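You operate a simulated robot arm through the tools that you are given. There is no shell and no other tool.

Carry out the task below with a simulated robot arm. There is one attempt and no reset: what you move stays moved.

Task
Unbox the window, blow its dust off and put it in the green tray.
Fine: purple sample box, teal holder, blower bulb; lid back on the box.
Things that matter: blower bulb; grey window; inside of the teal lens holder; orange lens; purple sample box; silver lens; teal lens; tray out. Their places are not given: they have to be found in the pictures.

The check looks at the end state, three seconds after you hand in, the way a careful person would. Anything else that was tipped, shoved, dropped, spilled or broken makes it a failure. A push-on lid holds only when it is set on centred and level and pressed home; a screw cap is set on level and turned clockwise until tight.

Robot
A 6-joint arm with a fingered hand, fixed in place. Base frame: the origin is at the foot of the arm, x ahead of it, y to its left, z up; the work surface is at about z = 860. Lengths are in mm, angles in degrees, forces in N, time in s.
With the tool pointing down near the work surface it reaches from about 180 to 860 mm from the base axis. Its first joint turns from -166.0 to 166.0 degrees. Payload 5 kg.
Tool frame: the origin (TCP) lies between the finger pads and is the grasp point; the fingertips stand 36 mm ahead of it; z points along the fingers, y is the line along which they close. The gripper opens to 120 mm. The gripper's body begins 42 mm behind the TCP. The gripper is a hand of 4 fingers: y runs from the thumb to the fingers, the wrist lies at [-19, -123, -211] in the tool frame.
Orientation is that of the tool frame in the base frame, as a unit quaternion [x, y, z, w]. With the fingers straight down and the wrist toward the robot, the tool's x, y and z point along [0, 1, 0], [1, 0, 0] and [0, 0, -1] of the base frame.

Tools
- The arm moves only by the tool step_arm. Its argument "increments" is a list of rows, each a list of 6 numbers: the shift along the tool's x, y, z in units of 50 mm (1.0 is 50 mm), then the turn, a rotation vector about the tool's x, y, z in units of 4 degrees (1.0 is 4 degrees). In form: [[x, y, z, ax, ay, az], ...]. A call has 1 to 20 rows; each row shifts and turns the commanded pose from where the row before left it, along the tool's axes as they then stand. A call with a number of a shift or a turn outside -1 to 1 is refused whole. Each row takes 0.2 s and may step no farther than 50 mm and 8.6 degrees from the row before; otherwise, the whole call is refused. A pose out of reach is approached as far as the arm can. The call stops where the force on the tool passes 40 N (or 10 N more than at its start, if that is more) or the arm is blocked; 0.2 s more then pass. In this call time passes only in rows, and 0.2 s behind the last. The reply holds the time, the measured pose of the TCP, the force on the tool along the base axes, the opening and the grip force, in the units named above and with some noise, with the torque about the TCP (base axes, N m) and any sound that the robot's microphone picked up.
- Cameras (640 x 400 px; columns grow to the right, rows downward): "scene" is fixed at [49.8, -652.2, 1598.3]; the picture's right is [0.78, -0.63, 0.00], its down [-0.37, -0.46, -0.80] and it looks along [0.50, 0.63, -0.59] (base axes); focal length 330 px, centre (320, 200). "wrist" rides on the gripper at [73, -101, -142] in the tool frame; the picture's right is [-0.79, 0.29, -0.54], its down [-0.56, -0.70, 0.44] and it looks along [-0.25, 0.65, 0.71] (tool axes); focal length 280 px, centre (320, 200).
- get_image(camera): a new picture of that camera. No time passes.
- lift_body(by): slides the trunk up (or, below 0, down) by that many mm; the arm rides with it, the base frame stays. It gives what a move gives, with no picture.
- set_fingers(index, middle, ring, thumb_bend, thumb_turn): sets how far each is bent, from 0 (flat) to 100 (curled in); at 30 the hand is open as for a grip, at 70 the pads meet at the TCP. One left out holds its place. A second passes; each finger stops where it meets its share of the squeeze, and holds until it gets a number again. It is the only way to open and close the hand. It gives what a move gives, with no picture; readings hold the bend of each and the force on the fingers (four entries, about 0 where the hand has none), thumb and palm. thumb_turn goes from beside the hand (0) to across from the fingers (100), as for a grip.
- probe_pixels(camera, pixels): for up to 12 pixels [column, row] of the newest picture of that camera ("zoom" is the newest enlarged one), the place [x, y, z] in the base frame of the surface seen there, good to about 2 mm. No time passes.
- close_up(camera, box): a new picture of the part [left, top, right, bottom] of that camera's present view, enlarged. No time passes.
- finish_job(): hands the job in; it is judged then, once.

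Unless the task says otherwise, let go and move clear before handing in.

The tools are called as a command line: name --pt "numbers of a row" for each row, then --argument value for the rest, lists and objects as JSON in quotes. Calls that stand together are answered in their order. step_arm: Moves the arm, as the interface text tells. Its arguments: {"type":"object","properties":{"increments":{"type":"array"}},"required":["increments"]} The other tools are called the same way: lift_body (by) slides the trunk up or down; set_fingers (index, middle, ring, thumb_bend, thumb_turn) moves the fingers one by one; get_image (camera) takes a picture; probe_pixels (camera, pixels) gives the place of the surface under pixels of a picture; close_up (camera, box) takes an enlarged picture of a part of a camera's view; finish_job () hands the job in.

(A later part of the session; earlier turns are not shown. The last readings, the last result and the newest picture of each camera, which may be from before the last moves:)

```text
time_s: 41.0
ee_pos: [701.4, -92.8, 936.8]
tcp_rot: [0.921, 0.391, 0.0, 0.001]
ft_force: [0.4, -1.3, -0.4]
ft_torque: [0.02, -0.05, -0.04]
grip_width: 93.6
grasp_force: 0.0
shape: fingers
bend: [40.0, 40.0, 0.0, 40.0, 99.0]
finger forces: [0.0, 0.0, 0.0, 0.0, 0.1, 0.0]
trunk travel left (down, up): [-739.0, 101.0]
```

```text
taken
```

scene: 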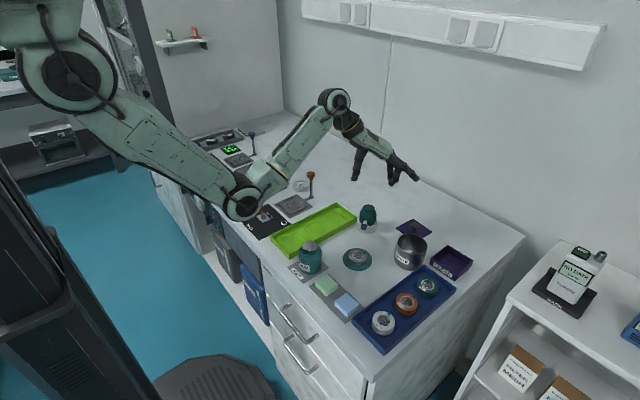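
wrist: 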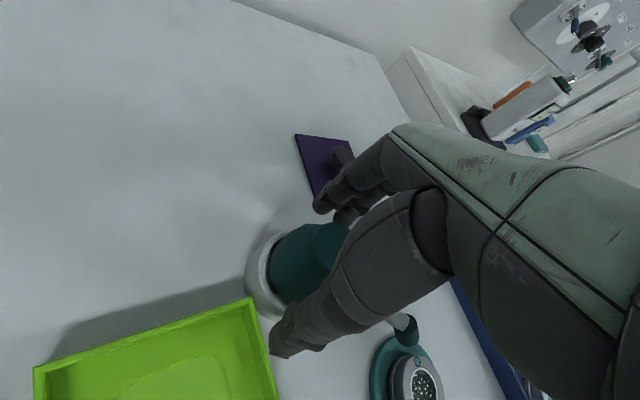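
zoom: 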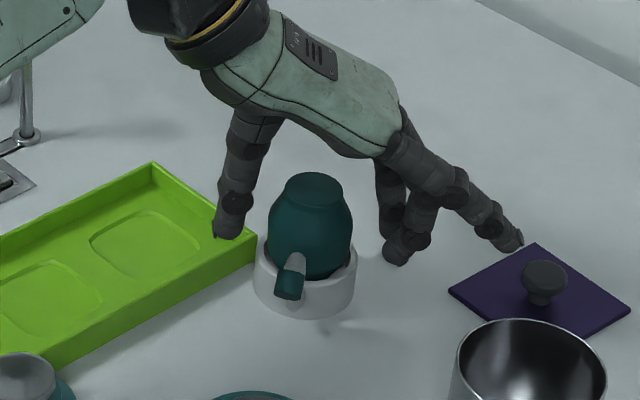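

The hand straddles the bulb, clear of the tray and nozzle. I'll squeeze with thumb, index and middle.

set_fingers --index 68 --middle 68 --thumb_bend 68

close_up --camera "scene" --box '[320, 180, 420, 270]'

close_up --camera "scene" --box '[338, 240, 378, 276]'

```text
time_s: 42.0
ee_pos: [701.5, -92.9, 937.6]
tcp_rot: [0.921, 0.39, 0.0, 0.0]
ft_force: [2.5, -1.5, 0.9]
ft_torque: [-0.04, -0.05, 0.02]
grip_width: 50.5
grasp_force: 15.2
shape: fingers
bend: [56.0, 59.0, 0.0, 56.0, 100.0]
finger forces: [7.7, 7.7, 0.0, 0.0, 14.4, 0.0]
trunk travel left (down, up): [-739.0, 101.0]
```

```text
4.44 times, centred on (370, 225) of scene
```

zoom: 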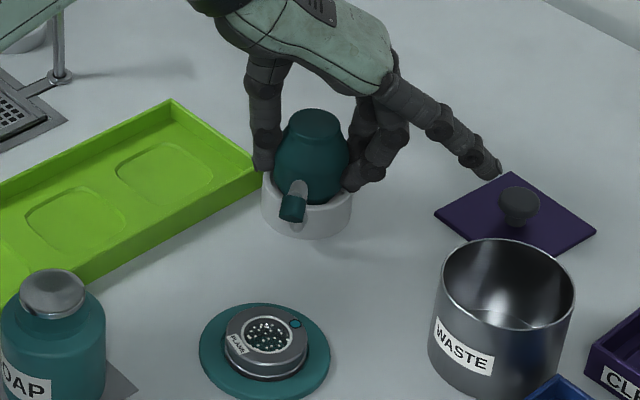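

```text
11.11 times, centred on (358, 258) of scene
```

zoom: 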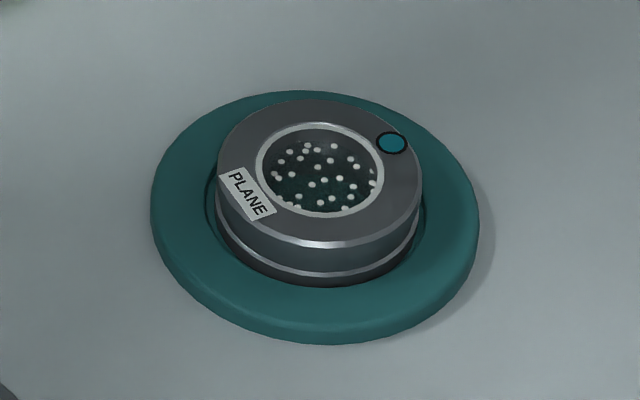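

The bulb is squeezed to 50.5 mm with about 15 N, but there was no puff sound and the dust is still there. I'll try squeezing harder.

set_fingers --index 100 --middle 100 --thumb_bend 100

close_up --camera "scene" --box '[340, 180, 400, 230]'

close_up --camera "scene" --box '[338, 240, 378, 276]'

```text
time_s: 43.0
ee_pos: [700.7, -93.8, 938.0]
tcp_rot: [0.921, 0.39, 0.0, 0.001]
ft_force: [-2.5, -3.9, 0.3]
ft_torque: [-0.13, 0.1, -0.16]
grip_width: 49.5
grasp_force: 16.9
shape: fingers
bend: [56.0, 59.0, 0.0, 58.0, 100.0]
finger forces: [6.5, 10.1, 0.0, 0.0, 17.6, 0.0]
trunk travel left (down, up): [-739.0, 101.0]
```

```text
8.00 times, centred on (370, 205) of scene
```

zoom: 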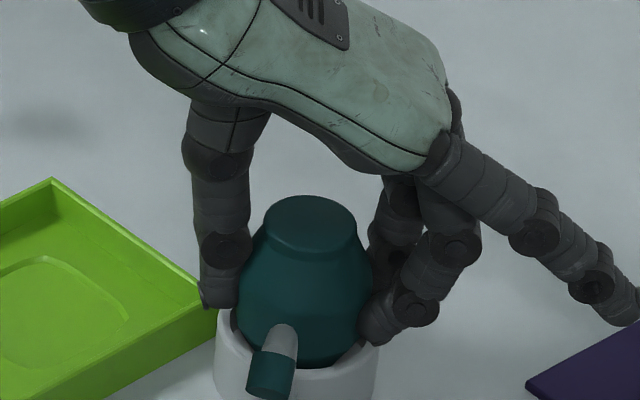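

```text
11.11 times, centred on (358, 258) of scene
```

zoom: 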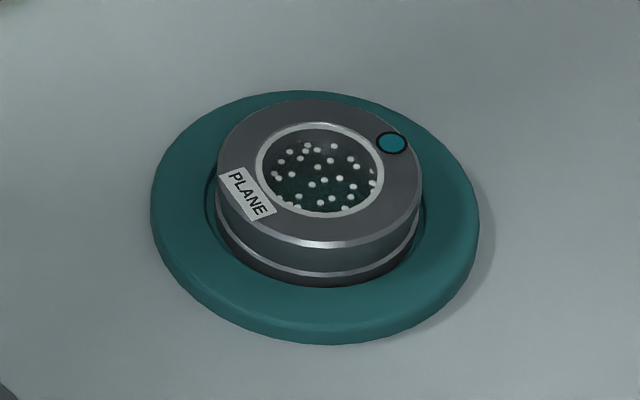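

No effect from squeezing at 17 N. I'll release and look at the blower's construction more closely before trying something else, such as pressing from above.

set_fingers --index 40 --middle 40 --thumb_bend 40

close_up --camera "wrist" --box '[230, 200, 440, 400]'

close_up --camera "scene" --box '[352, 200, 384, 234]'

```text
time_s: 44.0
ee_pos: [701.6, -92.3, 937.4]
tcp_rot: [0.92, 0.391, 0.0, 0.0]
ft_force: [0.2, -0.2, -0.1]
ft_torque: [-0.01, -0.02, 0.07]
grip_width: 93.6
grasp_force: 0.0
shape: fingers
bend: [40.0, 40.0, 0.0, 40.0, 99.0]
finger forces: [0.1, 0.1, 0.0, 0.0, 0.0, 0.0]
trunk travel left (down, up): [-739.0, 101.0]
```

```text
2.00 times, centred on (335, 300) of wrist
```

zoom: 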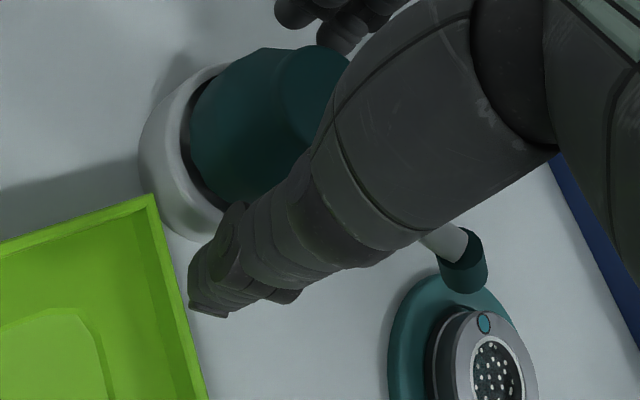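

```text
11.76 times, centred on (368, 217) of scene
```

zoom: 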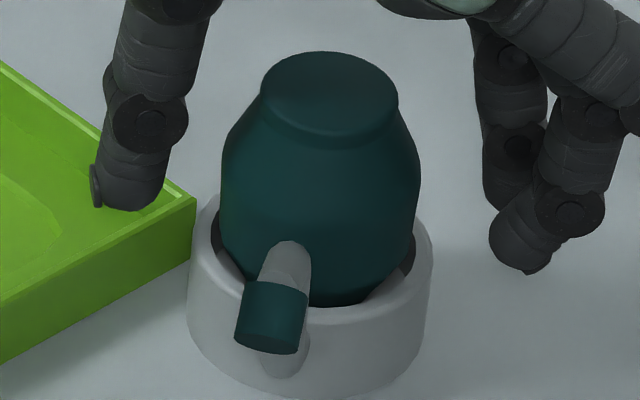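

The bulb sits in a cup with a gap around it and the pipe comes out of the cup, so it may work as a press-down pump. I'll rise, bunch the fingertips, and press straight down on its flat top (r ≈ 18, z ≈ 945).

step_arm --pt "0 0 -0.4 0 0 0" --pt "0 0 -0.6 0 0 0" --pt "0 0 -0.4 0 0 0" --pt "0 0 0 0 0 0"

set_fingers --index 66 --middle 66 --thumb_bend 66

close_up --camera "scene" --box '[330, 160, 410, 230]'

```text
time_s: 45.0
ee_pos: [701.3, -93.3, 1008.1]
tcp_rot: [0.921, 0.39, 0.0, 0.0]
ft_force: [0.2, -0.5, -0.1]
ft_torque: [-0.01, -0.01, -0.04]
grip_width: 93.8
grasp_force: 0.1
shape: fingers
bend: [40.0, 40.0, 0.0, 40.0, 99.0]
finger forces: [0.0, 0.0, 0.0, 0.1, 0.0, 0.1]
trunk travel left (down, up): [-739.0, 101.0]
```

```text
time_s: 46.0
ee_pos: [701.1, -91.6, 1007.6]
tcp_rot: [0.921, 0.39, 0.0, -0.001]
ft_force: [0.4, 0.6, 0.0]
ft_torque: [0.01, 0.0, 0.0]
grip_width: 17.1
grasp_force: 0.0
shape: fingers
bend: [66.0, 66.0, 0.0, 66.0, 100.0]
finger forces: [0.0, 0.0, 0.0, 0.0, 0.0, 0.0]
trunk travel left (down, up): [-739.0, 101.0]
```

```text
5.71 times, centred on (370, 195) of scene
```

zoom: 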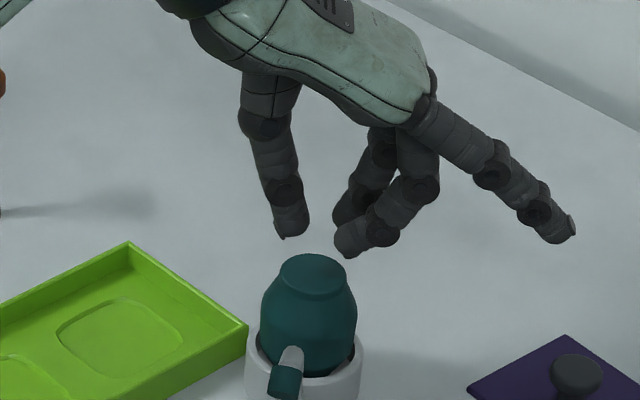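

probe_pixels --camera "zoom" --pixels '[[292, 230], [345, 218], [350, 250], [350, 240], [310, 262], [310, 290], [297, 275], [325, 275]]'

```text
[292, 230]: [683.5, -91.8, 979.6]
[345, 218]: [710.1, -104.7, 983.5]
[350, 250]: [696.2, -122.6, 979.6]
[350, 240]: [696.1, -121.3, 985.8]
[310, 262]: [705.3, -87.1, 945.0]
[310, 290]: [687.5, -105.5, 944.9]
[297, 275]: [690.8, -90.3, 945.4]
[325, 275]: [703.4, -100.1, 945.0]
```

I'll close a bit more so all tips land within the flat top, then press down gradually.

set_fingers --index 71 --middle 71 --thumb_bend 71

step_arm --pt "0 0 0.3 0 0 0" --pt "0 0 0.1 0 0 0" --pt "0 0 0.06 0 0 0" --pt "0 0 0.06 0 0 0" --pt "0 0 0 0 0 0"

close_up --camera "scene" --box '[340, 170, 400, 230]'

```text
time_s: 47.0
ee_pos: [700.3, -92.1, 1007.7]
tcp_rot: [0.92, 0.391, 0.0, -0.001]
ft_force: [0.0, 0.4, 0.2]
ft_torque: [-0.01, 0.02, 0.0]
grip_width: 2.4
grasp_force: 0.1
shape: fingers
bend: [71.0, 71.0, 0.0, 71.0, 100.0]
finger forces: [0.0, 0.0, 0.1, 0.1, 0.0, 0.0]
trunk travel left (down, up): [-739.0, 101.0]
```

```text
time_s: 48.2
ee_pos: [702.1, -92.5, 981.4]
tcp_rot: [0.921, 0.39, 0.0, 0.0]
ft_force: [0.0, 0.2, -0.3]
ft_torque: [0.0, 0.01, -0.03]
grip_width: 2.5
grasp_force: 0.1
shape: fingers
bend: [71.0, 71.0, 0.0, 71.0, 100.0]
finger forces: [0.0, 0.1, 0.0, 0.0, 0.1, 0.0]
trunk travel left (down, up): [-739.0, 101.0]
```

```text
6.67 times, centred on (370, 200) of scene
```

zoom: 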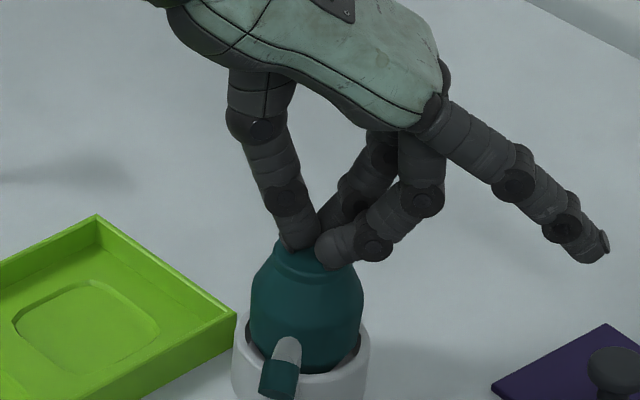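

The tips are at the bulb's top with no force yet. I'll press down in 2 mm steps.

step_arm --pt "0 0 0.04 0 0 0" --pt "0 0 0.04 0 0 0" --pt "0 0 0.04 0 0 0" --pt "0 0 0 0 0 0"

```text
time_s: 49.2
ee_pos: [702.1, -93.6, 974.9]
tcp_rot: [0.92, 0.391, 0.0, -0.001]
ft_force: [-0.5, 0.2, 1.9]
ft_torque: [0.03, 0.05, 0.03]
grip_width: 2.1
grasp_force: 1.6
shape: fingers
bend: [71.0, 71.0, 0.0, 71.0, 100.0]
finger forces: [0.0, 0.0, 0.0, 0.0, 2.8, 0.0]
trunk travel left (down, up): [-739.0, 101.0]
```

step_arm --pt "0 0 0.04 0 0 0" --pt "0 0 0.04 0 0 0" --pt "0 0 0.04 0 0 0" --pt "0 0 0 0 0 0"

close_up --camera "scene" --box '[340, 180, 390, 230]'

close_up --camera "scene" --box '[338, 240, 378, 276]'

```text
time_s: 50.2
ee_pos: [701.5, -93.7, 970.0]
tcp_rot: [0.921, 0.39, 0.0, 0.001]
ft_force: [1.1, -0.1, 4.1]
ft_torque: [0.01, 0.03, -0.01]
grip_width: 2.0
grasp_force: 2.2
shape: fingers
bend: [71.0, 71.0, 0.0, 71.0, 100.0]
finger forces: [0.1, 0.1, 0.0, 0.0, 4.7, 0.0]
trunk travel left (down, up): [-739.0, 101.0]
heard: click
```

```text
8.00 times, centred on (365, 205) of scene
```

zoom: 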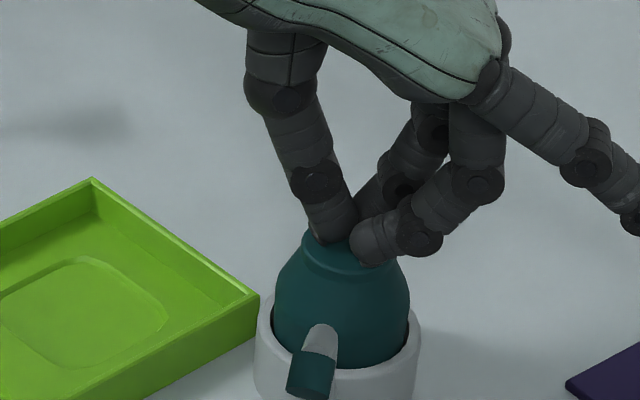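

```text
11.11 times, centred on (358, 258) of scene
```

zoom: 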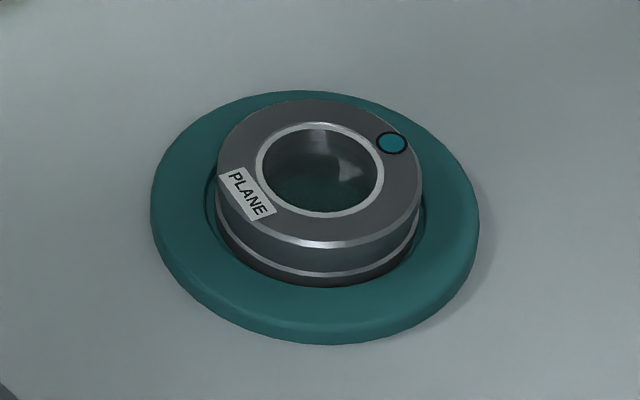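

A click was heard and the glass is now clean in the enlargement. I'll rise, reset the fingers to the thumb–index pinch, and go back over the holder.

step_arm --pt "0 0 -0.4 0 0 0" --pt "0 0 -0.8 0 0 0" --pt "0 0 -1 0 0 0" --pt "0 0 0 0 0 0"

set_fingers --index 46 --middle 0 --ring 0 --thumb_bend 46

step_arm --pt "-0.777 -0.163 0 0 0 0" --pt "-0.777 -0.163 0 0 0 0" --pt "-0.777 -0.163 0 0 0 0" --pt "-0.777 -0.163 0 0 0 0" --pt "0 0 0 0 0 1" --pt "0 0 0 0 0 1" --pt "0 0 0 0 0 1" --pt "0 0 0 0 0 1" --pt "0 0 0 0 0 1" --pt "0 0 0 0 0 1" --pt "0 0 0 0 0 0"

get_image --camera "scene"

close_up --camera "scene" --box '[338, 240, 378, 276]'

close_up --camera "scene" --box '[330, 170, 430, 260]'

```text
time_s: 51.2
ee_pos: [700.9, -93.2, 1078.9]
tcp_rot: [0.92, 0.391, 0.0, 0.0]
ft_force: [-1.2, 0.1, -0.4]
ft_torque: [0.0, 0.01, -0.03]
grip_width: 2.3
grasp_force: 0.0
shape: fingers
bend: [71.0, 71.0, 0.0, 71.0, 100.0]
finger forces: [0.0, 0.1, 0.0, 0.0, 0.1, 0.0]
trunk travel left (down, up): [-739.0, 101.0]
```

```text
time_s: 52.2
ee_pos: [702.1, -93.4, 1080.0]
tcp_rot: [0.921, 0.39, 0.0, 0.0]
ft_force: [-0.2, -0.2, 0.6]
ft_torque: [0.01, -0.03, -0.01]
grip_width: 75.8
grasp_force: 0.0
shape: fingers
bend: [46.0, 0.0, 0.0, 46.0, 100.0]
finger forces: [0.0, 0.1, 0.0, 0.0, 0.0, 0.0]
trunk travel left (down, up): [-739.0, 101.0]
```

```text
time_s: 54.6
ee_pos: [570.8, -181.5, 1080.4]
tcp_rot: [0.982, 0.19, 0.0, 0.0]
ft_force: [-0.1, 0.7, -0.3]
ft_torque: [0.01, 0.0, -0.01]
grip_width: 75.5
grasp_force: 0.1
shape: fingers
bend: [46.0, 0.0, 0.0, 46.0, 100.0]
finger forces: [0.0, 0.0, 0.0, 0.1, 0.0, 0.0]
trunk travel left (down, up): [-739.0, 101.0]
```

```text
taken
```

scene: 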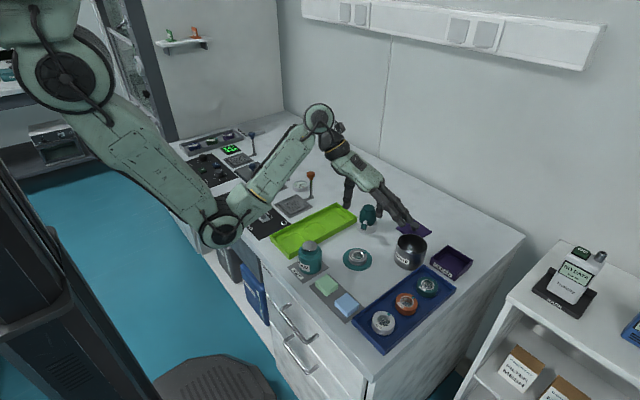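

```text
11.11 times, centred on (358, 258) of scene
```

zoom: 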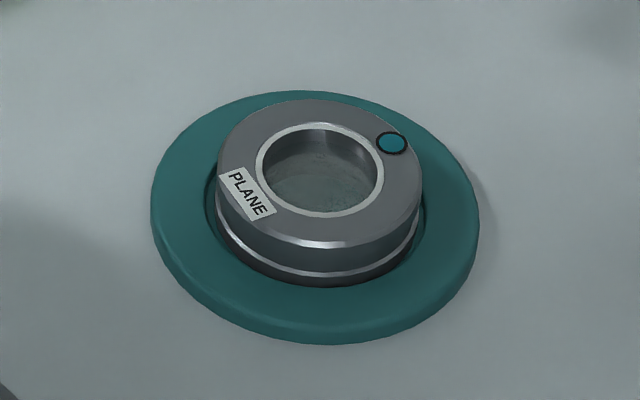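

```text
4.44 times, centred on (380, 215) of scene
```

zoom: 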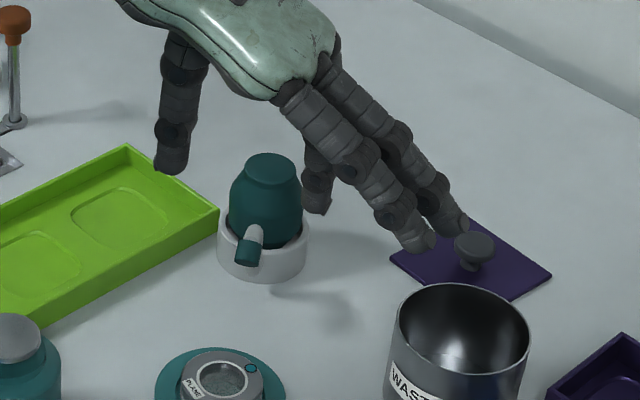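

The glass looks clear, but there's a faint texture around (320,160). I'll zoom in on it to make sure no dust remains, and into the green tray for placement.

close_up --camera "scene" --box '[350, 248, 366, 260]'

close_up --camera "wrist" --box '[190, 260, 290, 360]'

close_up --camera "scene" --box '[260, 195, 370, 265]'

```text
16.00 times, centred on (358, 254) of scene
```

zoom: 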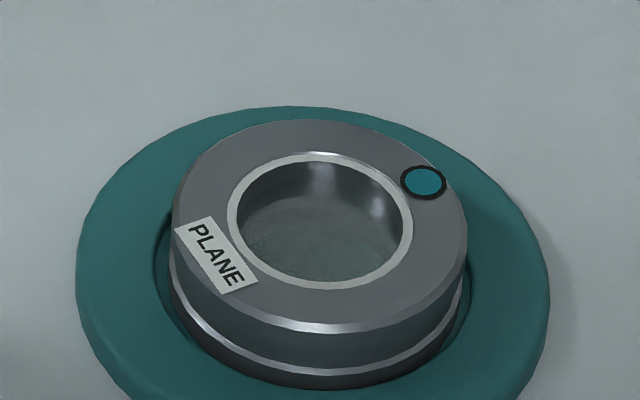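

```text
4.00 times, centred on (240, 310) of wrist
```

zoom: 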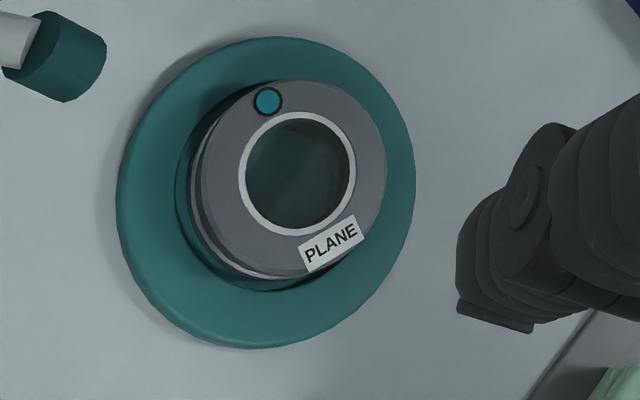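

```text
5.71 times, centred on (315, 230) of scene
```

zoom: 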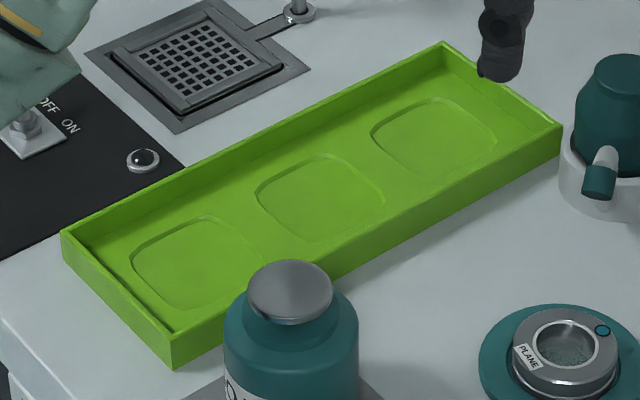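

The glass is clean. I'll probe the tray's recesses to pick a slot.

probe_pixels --camera "zoom" --pixels '[[434, 137], [372, 140], [496, 140], [434, 98], [434, 174], [320, 198], [256, 195], [385, 200], [320, 155], [320, 240], [443, 45], [62, 235]]'

probe_pixels --camera "zoom" --pixels '[[560, 128], [172, 338], [172, 365], [560, 155], [300, 140], [450, 75], [540, 130], [400, 160], [205, 260], [352, 170], [470, 170], [380, 200]]'

```text
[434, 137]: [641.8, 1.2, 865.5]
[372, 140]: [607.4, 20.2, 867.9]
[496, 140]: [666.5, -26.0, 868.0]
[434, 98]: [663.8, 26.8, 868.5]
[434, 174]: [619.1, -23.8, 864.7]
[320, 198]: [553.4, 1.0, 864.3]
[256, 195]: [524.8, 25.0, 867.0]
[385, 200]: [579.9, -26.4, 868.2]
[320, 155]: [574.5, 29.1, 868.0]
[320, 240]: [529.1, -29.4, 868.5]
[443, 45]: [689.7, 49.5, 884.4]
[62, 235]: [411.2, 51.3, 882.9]
```

```text
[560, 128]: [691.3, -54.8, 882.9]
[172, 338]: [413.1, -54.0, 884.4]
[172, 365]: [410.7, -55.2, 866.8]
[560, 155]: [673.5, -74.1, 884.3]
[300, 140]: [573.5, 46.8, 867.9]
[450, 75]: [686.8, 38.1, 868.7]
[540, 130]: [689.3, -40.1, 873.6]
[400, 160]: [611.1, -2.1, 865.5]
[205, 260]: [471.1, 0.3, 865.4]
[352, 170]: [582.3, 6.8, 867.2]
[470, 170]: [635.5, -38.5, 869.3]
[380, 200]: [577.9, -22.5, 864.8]
```

The tray spans x 411–691, y -55–50 (walls 884), with recess centres near (638,0), (553,0) and (470,0). I'll use the middle one with the pinch line along x. First I'll lower over the window at the same pose and grip it.

step_arm --pt "0 0 1 0 0 0" --pt "0 0 1 0 0 0" --pt "0 0 0.8 0 0 0" --pt "0 0 0.4 0 0 0" --pt "0 0 0.15 0 0 0" --pt "0 0 0.1 0 0 0" --pt "0 0 0 0 0 0"

close_up --camera "scene" --box '[338, 240, 378, 276]'

```text
time_s: 56.2
ee_pos: [569.2, -182.8, 906.1]
tcp_rot: [0.982, 0.191, 0.0, 0.0]
ft_force: [0.6, -0.5, 1.3]
ft_torque: [-0.02, 0.03, -0.02]
grip_width: 76.0
grasp_force: 0.1
shape: fingers
bend: [46.0, 0.0, 0.0, 46.0, 100.0]
finger forces: [0.1, 0.0, 0.0, 0.0, 0.1, 0.0]
trunk travel left (down, up): [-739.0, 101.0]
```

```text
11.11 times, centred on (358, 258) of scene
```

zoom: 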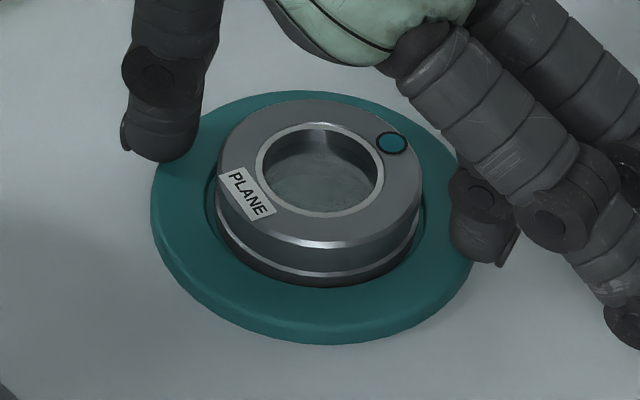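

Fingers straddle the rim as before. I'll close index and thumb, then lift slowly.

set_fingers --index 60 --thumb_bend 60

step_arm --pt "0 0 -0.1 0 0 0" --pt "0 0 -0.2 0 0 0" --pt "0 0 -0.3 0 0 0" --pt "0 0 0 0 0 0"

close_up --camera "scene" --box '[330, 220, 390, 276]'

```text
time_s: 57.2
ee_pos: [569.5, -181.8, 907.0]
tcp_rot: [0.982, 0.191, 0.0, 0.0]
ft_force: [-0.2, 0.6, 0.3]
ft_torque: [0.0, -0.02, -0.02]
grip_width: 53.8
grasp_force: 6.2
shape: fingers
bend: [53.0, 0.0, 0.0, 55.0, 100.0]
finger forces: [6.0, 0.1, 0.0, 0.1, 6.0, 0.0]
trunk travel left (down, up): [-739.0, 101.0]
```

```text
time_s: 58.2
ee_pos: [569.7, -183.0, 937.7]
tcp_rot: [0.982, 0.19, 0.0, -0.001]
ft_force: [0.1, -0.2, -1.1]
ft_torque: [-0.01, 0.0, -0.01]
grip_width: 54.0
grasp_force: 5.8
shape: fingers
bend: [53.0, 0.0, 0.0, 55.0, 100.0]
finger forces: [6.0, 0.1, 0.0, 0.0, 6.0, 0.0]
trunk travel left (down, up): [-739.0, 101.0]
```

```text
7.14 times, centred on (360, 248) of scene
```

zoom: 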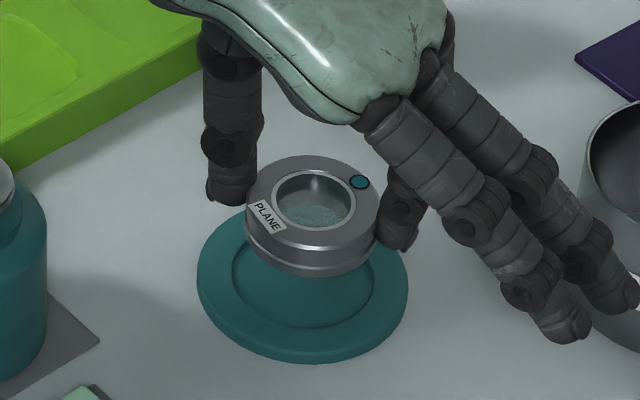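

The window is lifted level. I'll raise it, translate over the tray's middle slot, then rotate to yaw 0.

step_arm --pt "0 0 -0.9 0 0 0" --pt "0 0 -0.9 0 0 0" --pt "0 0 -0.9 0 0 0" --pt "0.264 -0.875 0 0 0 0" --pt "0.264 -0.875 0 0 0 0" --pt "0.264 -0.875 0 0 0 0" --pt "0.264 -0.875 0 0 0 0" --pt "0 0 0 0 0 0"

step_arm --pt "0 0 0 0 0 -1" --pt "0 0 0 0 0 -1" --pt "0 0 0 0 0 -1" --pt "0 0 0 0 0 -1" --pt "0 0 0 0 0 -1" --pt "0 0 0 0 0 -1" --pt "0 0 0 0 0 -1" --pt "0 0 0 0 0 -1" --pt "0 0 0 0 0 -1" --pt "0 0 0 0 0 -1" --pt "0 0 0 0 0 -1" --pt "0 0 0 0 0 -1" --pt "0 0 0 0 0 -1" --pt "0 0 0 0 0 -1" --pt "0 0 0 0 0 -1" --pt "0 0 0 0 0 -1" --pt "0 0 0 0 0 -1" --pt "0 0 0 0 0 0"

get_image --camera "scene"

get_image --camera "wrist"

close_up --camera "scene" --box '[260, 165, 370, 265]'

```text
time_s: 60.0
ee_pos: [565.2, -10.3, 1049.3]
tcp_rot: [0.982, 0.191, 0.002, 0.0]
ft_force: [0.0, -0.8, -0.5]
ft_torque: [0.03, -0.03, -0.03]
grip_width: 53.6
grasp_force: 5.6
shape: fingers
bend: [53.0, 0.0, 0.0, 55.0, 100.0]
finger forces: [6.0, 0.1, 0.0, 0.1, 6.0, 0.1]
out of reach, approached as far as the arm can: row 6, 7
trunk travel left (down, up): [-739.0, 101.0]
```

```text
time_s: 63.8
ee_pos: [563.7, -10.2, 1049.7]
tcp_rot: [0.707, 0.707, 0.0, 0.001]
ft_force: [0.8, 0.2, -1.5]
ft_torque: [0.01, 0.0, 0.01]
grip_width: 53.9
grasp_force: 6.9
shape: fingers
bend: [53.0, 0.0, 0.0, 55.0, 100.0]
finger forces: [6.0, 0.0, 0.0, 0.0, 6.0, 0.1]
trunk travel left (down, up): [-739.0, 101.0]
```

```text
taken
```

scene: 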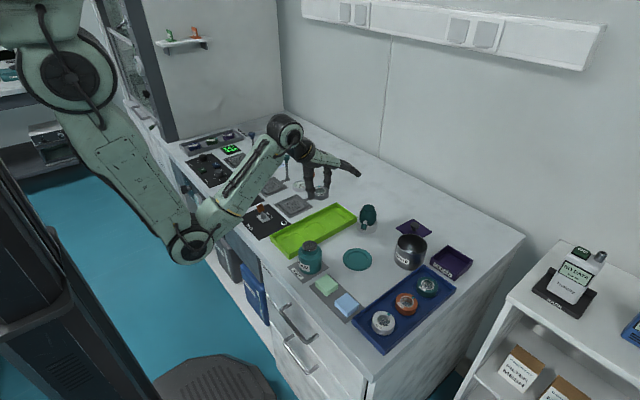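

```text
taken
```

wrist: 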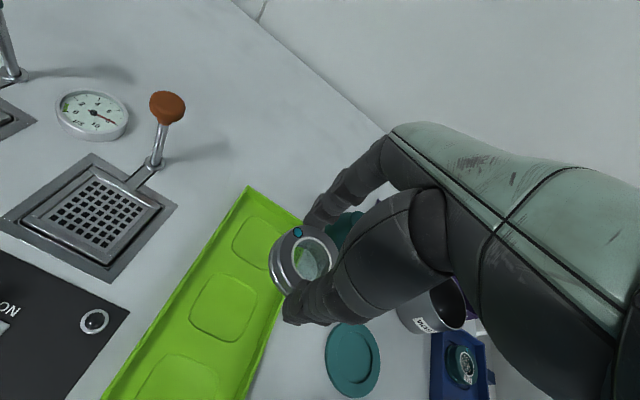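

```text
4.00 times, centred on (315, 215) of scene
```

zoom: 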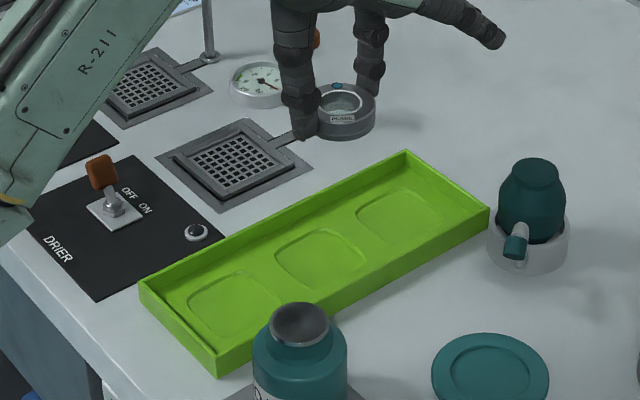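

The wrist was a bit too close in at that height, so it stopped at (564,-10,1050), now at yaw 0. I'll lower it and shift toward (553,0) step by step, which unfolds the arm.

step_arm --pt "0 0 0.6 0 0 0" --pt "0 0 0.6 0 0 0" --pt "0.1 -0.1 0.4 0 0 0" --pt "0.1 -0.11 0 0 0 0" --pt "0 0 0 0 0 0"

close_up --camera "scene" --box '[260, 165, 380, 265]'

get_image --camera "scene"

```text
time_s: 65.0
ee_pos: [553.1, 1.3, 969.6]
tcp_rot: [0.707, 0.707, 0.0, -0.001]
ft_force: [-0.1, 0.9, 0.0]
ft_torque: [-0.03, -0.01, 0.04]
grip_width: 53.8
grasp_force: 5.5
shape: fingers
bend: [54.0, 0.0, 0.0, 55.0, 100.0]
finger forces: [5.9, 0.1, 0.0, 0.0, 5.8, 0.1]
trunk travel left (down, up): [-739.0, 101.0]
```

```text
4.00 times, centred on (320, 215) of scene
```

zoom: 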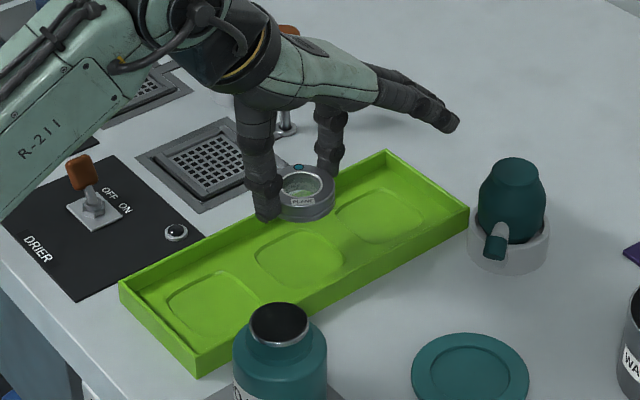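

```text
taken
```

scene: 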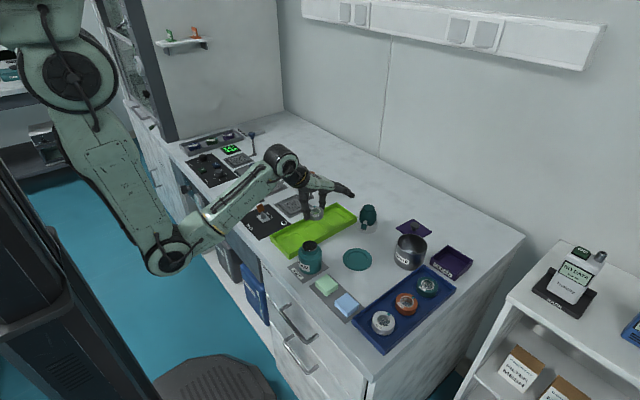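

The window is above the middle slot. I'll check forearm and elbow clearance over the drier switch before lowering further.

probe_pixels --camera "scene" --pixels '[[167, 245], [168, 268], [205, 225], [225, 208], [250, 190], [232, 215], [264, 213], [275, 155]]'

close_up --camera "scene" --box '[303, 200, 335, 224]'

```text
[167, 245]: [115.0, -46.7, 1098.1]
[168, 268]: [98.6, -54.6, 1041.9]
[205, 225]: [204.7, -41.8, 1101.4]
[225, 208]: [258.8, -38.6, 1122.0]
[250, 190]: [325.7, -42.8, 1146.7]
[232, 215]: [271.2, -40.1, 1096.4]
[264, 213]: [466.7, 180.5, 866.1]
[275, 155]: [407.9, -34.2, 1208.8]
```

```text
16.00 times, centred on (319, 212) of scene
```

zoom: 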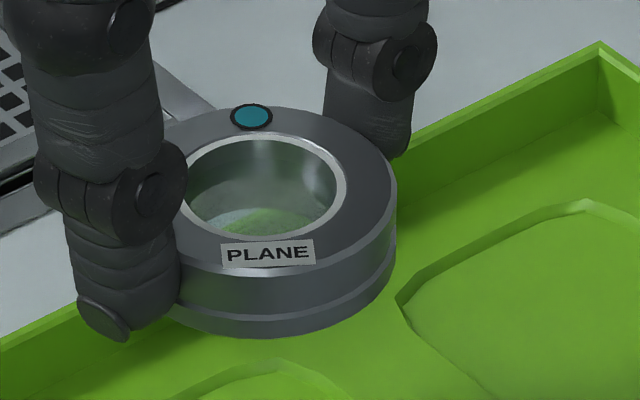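

The arm is well clear. The slot centre is about (552,-1) and the window centre about (555,1.4), so I'll shift (-3,-2) and descend to z ≈ 930.

step_arm --pt "-0.046 -0.06 0.4 0 0 0" --pt "0 0 0.4 0 0 0" --pt "0 0 0 0 0 0"

close_up --camera "scene" --box '[298, 204, 338, 240]'

get_image --camera "wrist"

```text
time_s: 65.8
ee_pos: [550.2, -2.3, 930.2]
tcp_rot: [0.707, 0.707, 0.0, 0.0]
ft_force: [-0.7, 0.2, -1.2]
ft_torque: [-0.01, -0.01, 0.04]
grip_width: 53.8
grasp_force: 6.2
shape: fingers
bend: [54.0, 0.0, 0.0, 55.0, 100.0]
finger forces: [5.8, 0.0, 0.0, 0.0, 6.0, 0.0]
trunk travel left (down, up): [-739.0, 101.0]
```

```text
11.11 times, centred on (318, 222) of scene
```

zoom: 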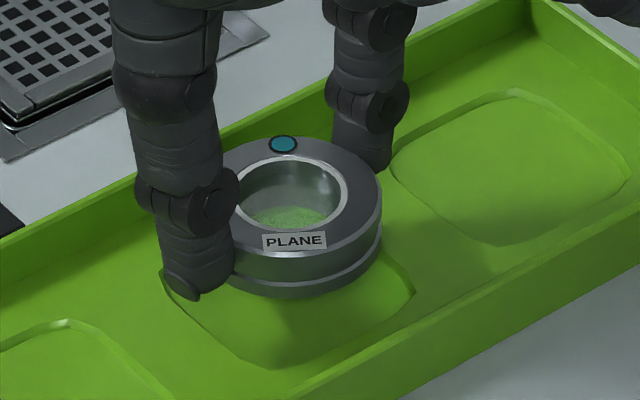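

```text
taken
```

wrist: 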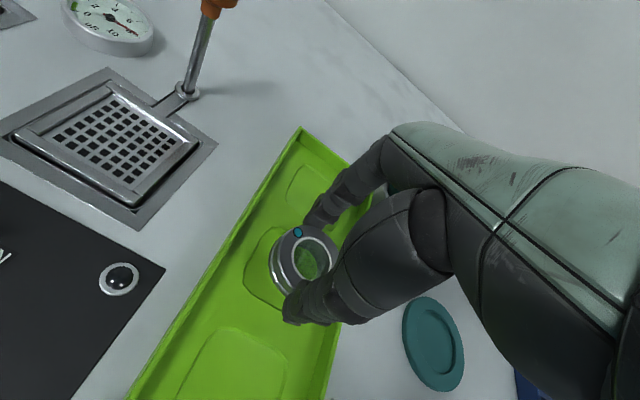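

I'll probe the window's top and the slot edges here to confirm alignment.

probe_pixels --camera "zoom" --pixels '[[290, 147], [295, 250], [360, 195], [362, 165], [362, 225], [318, 150], [240, 175], [240, 232], [414, 292], [270, 368], [168, 285], [400, 260]]'

probe_pixels --camera "zoom" --pixels '[[510, 92], [392, 170], [625, 170], [495, 245], [430, 115], [590, 100], [420, 215], [600, 210], [510, 165], [330, 365], [190, 310], [385, 320]]'

```text
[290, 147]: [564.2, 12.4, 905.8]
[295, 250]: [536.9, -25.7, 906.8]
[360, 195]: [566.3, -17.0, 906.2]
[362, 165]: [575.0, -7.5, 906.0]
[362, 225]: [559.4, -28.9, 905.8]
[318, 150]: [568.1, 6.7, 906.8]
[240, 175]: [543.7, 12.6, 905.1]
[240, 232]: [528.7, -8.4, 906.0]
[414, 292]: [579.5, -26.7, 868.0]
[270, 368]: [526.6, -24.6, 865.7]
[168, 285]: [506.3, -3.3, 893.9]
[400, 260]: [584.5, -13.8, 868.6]
```

```text
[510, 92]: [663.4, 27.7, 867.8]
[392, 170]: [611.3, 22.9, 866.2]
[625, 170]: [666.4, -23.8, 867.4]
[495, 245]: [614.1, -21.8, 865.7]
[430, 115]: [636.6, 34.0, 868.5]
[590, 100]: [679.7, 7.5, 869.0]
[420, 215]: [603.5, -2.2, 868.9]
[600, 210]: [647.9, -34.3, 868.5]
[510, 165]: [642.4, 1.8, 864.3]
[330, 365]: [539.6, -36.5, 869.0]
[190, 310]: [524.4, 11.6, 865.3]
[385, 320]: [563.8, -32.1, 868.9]
```

The slots are about 70 mm wide, so there's generous tolerance. I'll nudge (+2,+2) and lower to contact.

step_arm --pt "0.04 0.04 0.2 0 0 0" --pt "0 0 0.15 0 0 0" --pt "0 0 0.04 0 0 0" --pt "0 0 0 0 0 0"

close_up --camera "scene" --box '[298, 204, 338, 240]'

```text
time_s: 66.8
ee_pos: [552.5, -1.0, 911.1]
tcp_rot: [0.707, 0.707, 0.0, 0.0]
ft_force: [0.4, 0.0, -0.9]
ft_torque: [-0.03, 0.04, -0.02]
grip_width: 53.8
grasp_force: 5.9
shape: fingers
bend: [54.0, 0.0, 0.0, 55.0, 100.0]
finger forces: [5.8, 0.0, 0.1, 0.1, 5.9, 0.1]
trunk travel left (down, up): [-739.0, 101.0]
```

```text
11.11 times, centred on (318, 222) of scene
```

zoom: 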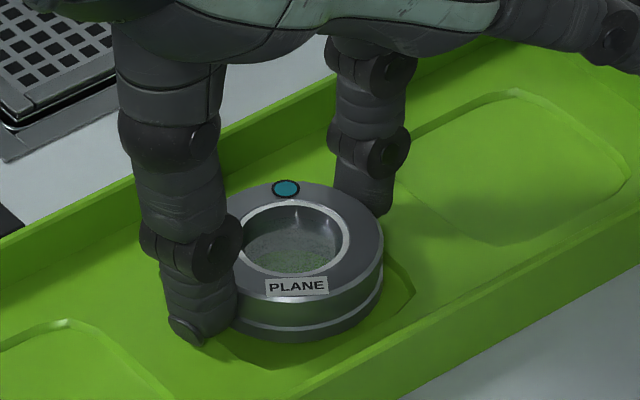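

step_arm --pt "0 0 0.03 0 0 0" --pt "0 0 0.03 0 0 0" --pt "0 0 0 0 0 0"

close_up --camera "scene" --box '[298, 204, 338, 240]'

```text
time_s: 67.6
ee_pos: [552.0, 0.6, 908.8]
tcp_rot: [0.708, 0.707, 0.0, 0.001]
ft_force: [-0.2, 0.2, 3.2]
ft_torque: [0.02, -0.13, -0.02]
grip_width: 53.6
grasp_force: 7.9
shape: fingers
bend: [54.0, 0.0, 0.0, 55.0, 100.0]
finger forces: [9.4, 0.0, 0.0, 0.0, 5.9, 0.0]
trunk travel left (down, up): [-739.0, 101.0]
```

```text
11.11 times, centred on (318, 222) of scene
```

zoom: 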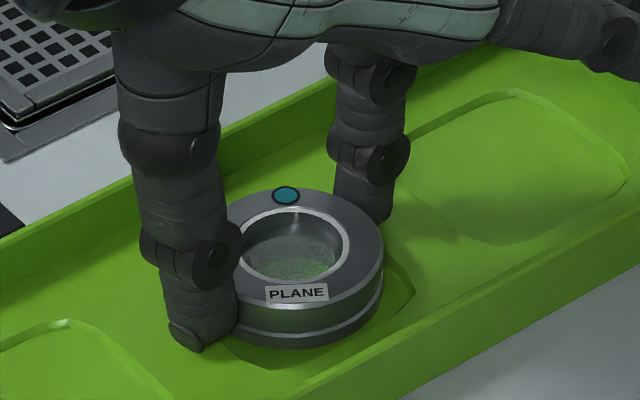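

Contact started: 3.2 N, with more load on the index side. I'll check whether the window is level and down in the slot by probing its top.

probe_pixels --camera "zoom" --pixels '[[290, 200], [295, 305], [370, 245], [365, 220], [355, 280], [320, 205], [245, 285], [245, 215], [300, 250], [300, 270], [410, 295], [260, 365]]'

close_up --camera "wrist" --box '[220, 170, 380, 350]'

```text
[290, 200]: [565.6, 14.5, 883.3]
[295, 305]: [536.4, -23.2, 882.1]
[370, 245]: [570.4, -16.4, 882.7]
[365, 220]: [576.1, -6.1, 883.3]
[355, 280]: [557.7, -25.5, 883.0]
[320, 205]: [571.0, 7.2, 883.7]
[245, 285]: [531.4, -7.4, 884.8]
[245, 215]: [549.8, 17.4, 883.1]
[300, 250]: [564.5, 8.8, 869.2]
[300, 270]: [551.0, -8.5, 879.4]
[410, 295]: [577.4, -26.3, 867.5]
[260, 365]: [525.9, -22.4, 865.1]
```

```text
2.22 times, centred on (300, 260) of wrist
```

zoom: 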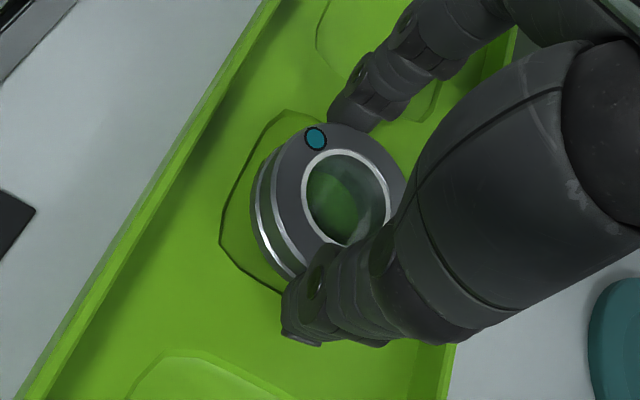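

Top is at 883 and level; slot seating should be about 881.5. It's within the slot outline, so I'll lower another 1–2 mm.

step_arm --pt "0.04 0 0 0 0 0" --pt "0 0 0.02 0 0 0" --pt "0 0 0 0 0 0"

close_up --camera "scene" --box '[298, 204, 338, 240]'

```text
time_s: 68.4
ee_pos: [552.4, 1.4, 908.4]
tcp_rot: [0.708, 0.707, 0.001, 0.001]
ft_force: [-0.8, -1.3, 9.2]
ft_torque: [0.08, -0.38, -0.03]
grip_width: 53.7
grasp_force: 11.5
shape: fingers
bend: [54.0, 0.0, 0.0, 55.0, 100.0]
finger forces: [15.9, 0.0, 0.1, 0.0, 6.4, 0.0]
trunk travel left (down, up): [-739.0, 101.0]
```

```text
11.11 times, centred on (318, 222) of scene
```

zoom: 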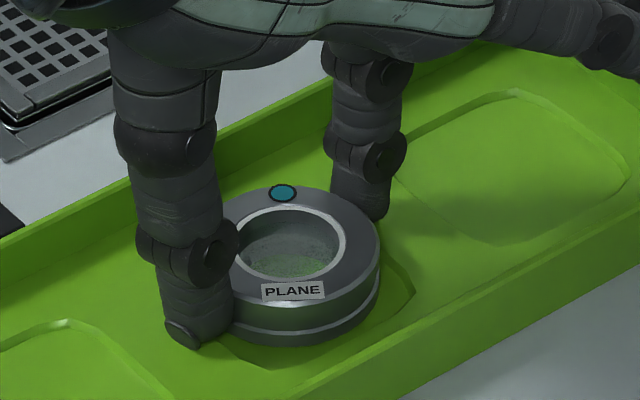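

The load is on the index tip, about 41 mm from the TCP, touching the tray floor, not on the window. The window is about 1–1.5 mm above the slot floor, so I'll ease up 1 mm and release.

step_arm --pt "0 0 -0.025 0 0 0" --pt "0 0 0 0 0 0"

set_fingers --index 50 --thumb_bend 50

close_up --camera "scene" --box '[298, 204, 338, 240]'

```text
time_s: 69.0
ee_pos: [552.0, 1.0, 908.0]
tcp_rot: [0.707, 0.707, 0.0, 0.0]
ft_force: [0.7, -1.4, 6.1]
ft_torque: [0.03, -0.24, -0.08]
grip_width: 53.6
grasp_force: 9.5
shape: fingers
bend: [54.0, 0.0, 0.0, 55.0, 100.0]
finger forces: [12.7, 0.0, 0.1, 0.0, 6.1, 0.0]
trunk travel left (down, up): [-739.0, 101.0]
```

```text
time_s: 70.0
ee_pos: [552.7, 0.3, 907.3]
tcp_rot: [0.708, 0.707, 0.0, 0.0]
ft_force: [-0.6, 0.1, 3.6]
ft_torque: [0.07, -0.11, 0.04]
grip_width: 61.6
grasp_force: 2.2
shape: fingers
bend: [52.0, 0.0, 0.0, 50.0, 100.0]
finger forces: [4.0, 0.0, 0.0, 0.0, 0.0, 0.1]
trunk travel left (down, up): [-739.0, 101.0]
```

```text
11.11 times, centred on (318, 222) of scene
```

zoom: 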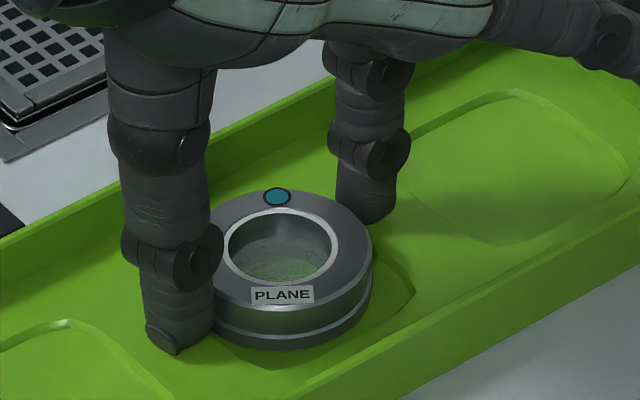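

The thumb is free. The index is resting against the slot edge at 52. I'll rise a few mm to unload it, open more, and continue up.

step_arm --pt "0 0 -0.06 0 0 0" --pt "0 0 -0.06 0 0 0" --pt "0 0 0 0 0 0"

set_fingers --index 44 --thumb_bend 46

close_up --camera "scene" --box '[298, 204, 338, 240]'

```text
time_s: 70.8
ee_pos: [551.5, 1.9, 914.1]
tcp_rot: [0.708, 0.706, 0.0, -0.001]
ft_force: [1.2, -0.5, 0.4]
ft_torque: [0.01, 0.0, 0.01]
grip_width: 63.2
grasp_force: 0.1
shape: fingers
bend: [50.0, 0.0, 0.0, 50.0, 100.0]
finger forces: [0.1, 0.0, 0.0, 0.0, 0.0, 0.0]
trunk travel left (down, up): [-739.0, 101.0]
```

```text
time_s: 71.8
ee_pos: [552.5, 0.8, 913.1]
tcp_rot: [0.708, 0.707, 0.0, -0.001]
ft_force: [0.6, -1.3, 0.1]
ft_torque: [0.03, -0.01, 0.05]
grip_width: 78.6
grasp_force: 0.0
shape: fingers
bend: [44.0, 0.0, 0.0, 46.0, 100.0]
finger forces: [0.0, 0.1, 0.1, 0.0, 0.1, 0.0]
trunk travel left (down, up): [-739.0, 101.0]
```

```text
11.11 times, centred on (318, 222) of scene
```

zoom: 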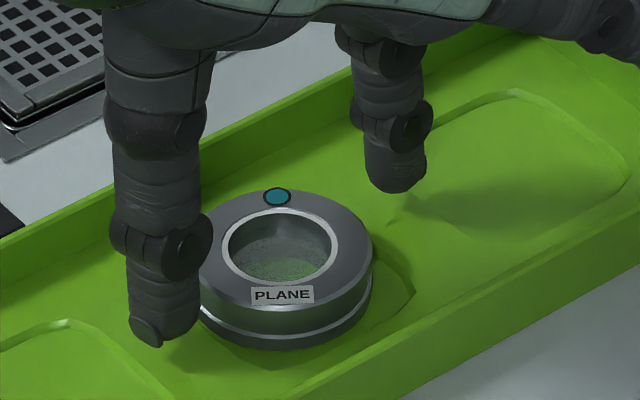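

Both fingers are clear of the window. I'll rise straight up and check the window's final seating.

step_arm --pt "0 0 -0.4 0 0 0" --pt "0 0 -0.8 0 0 0" --pt "0 0.6 -0.8 0 0 0" --pt "0 1 0 0 0 0" --pt "0 1 -0.4 0 0 0" --pt "0 1 -0.4 0 0 0" --pt "0 0 0 0 0 0"

close_up --camera "scene" --box '[290, 195, 350, 245]'

get_image --camera "scene"

close_up --camera "scene" --box '[380, 200, 480, 290]'

```text
refused: row 5 steps farther than a row can; nothing moved
```

```text
8.00 times, centred on (320, 220) of scene
```

zoom: 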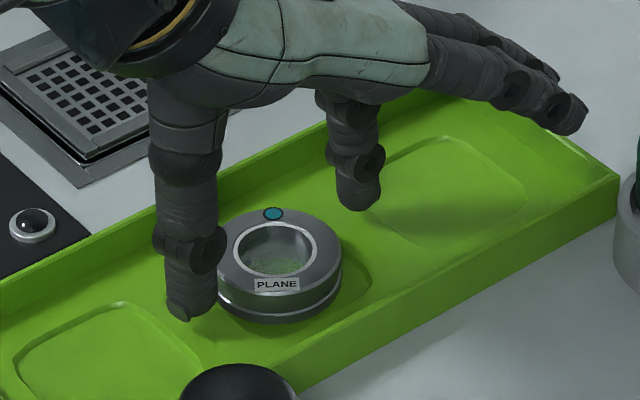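

```text
taken
```

scene: 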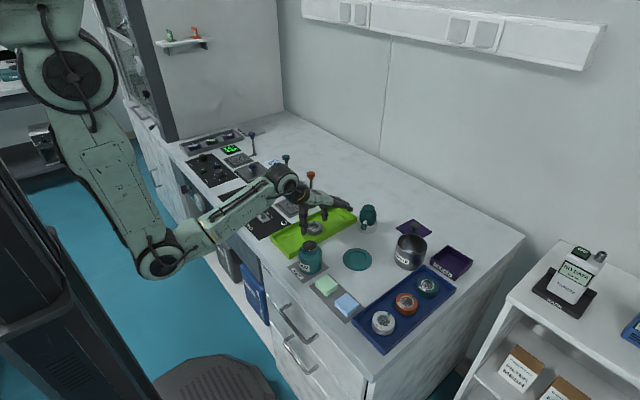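

```text
4.44 times, centred on (430, 245) of scene
```

zoom: 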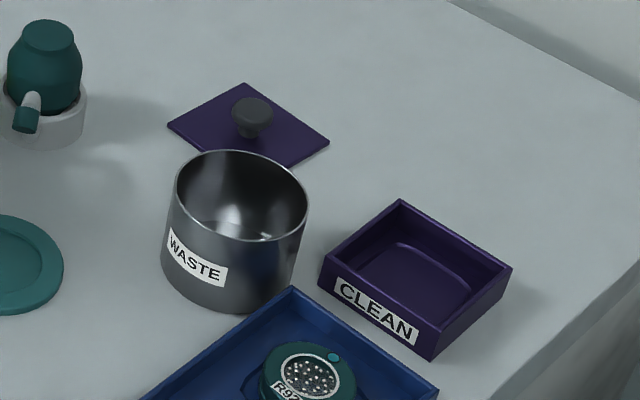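

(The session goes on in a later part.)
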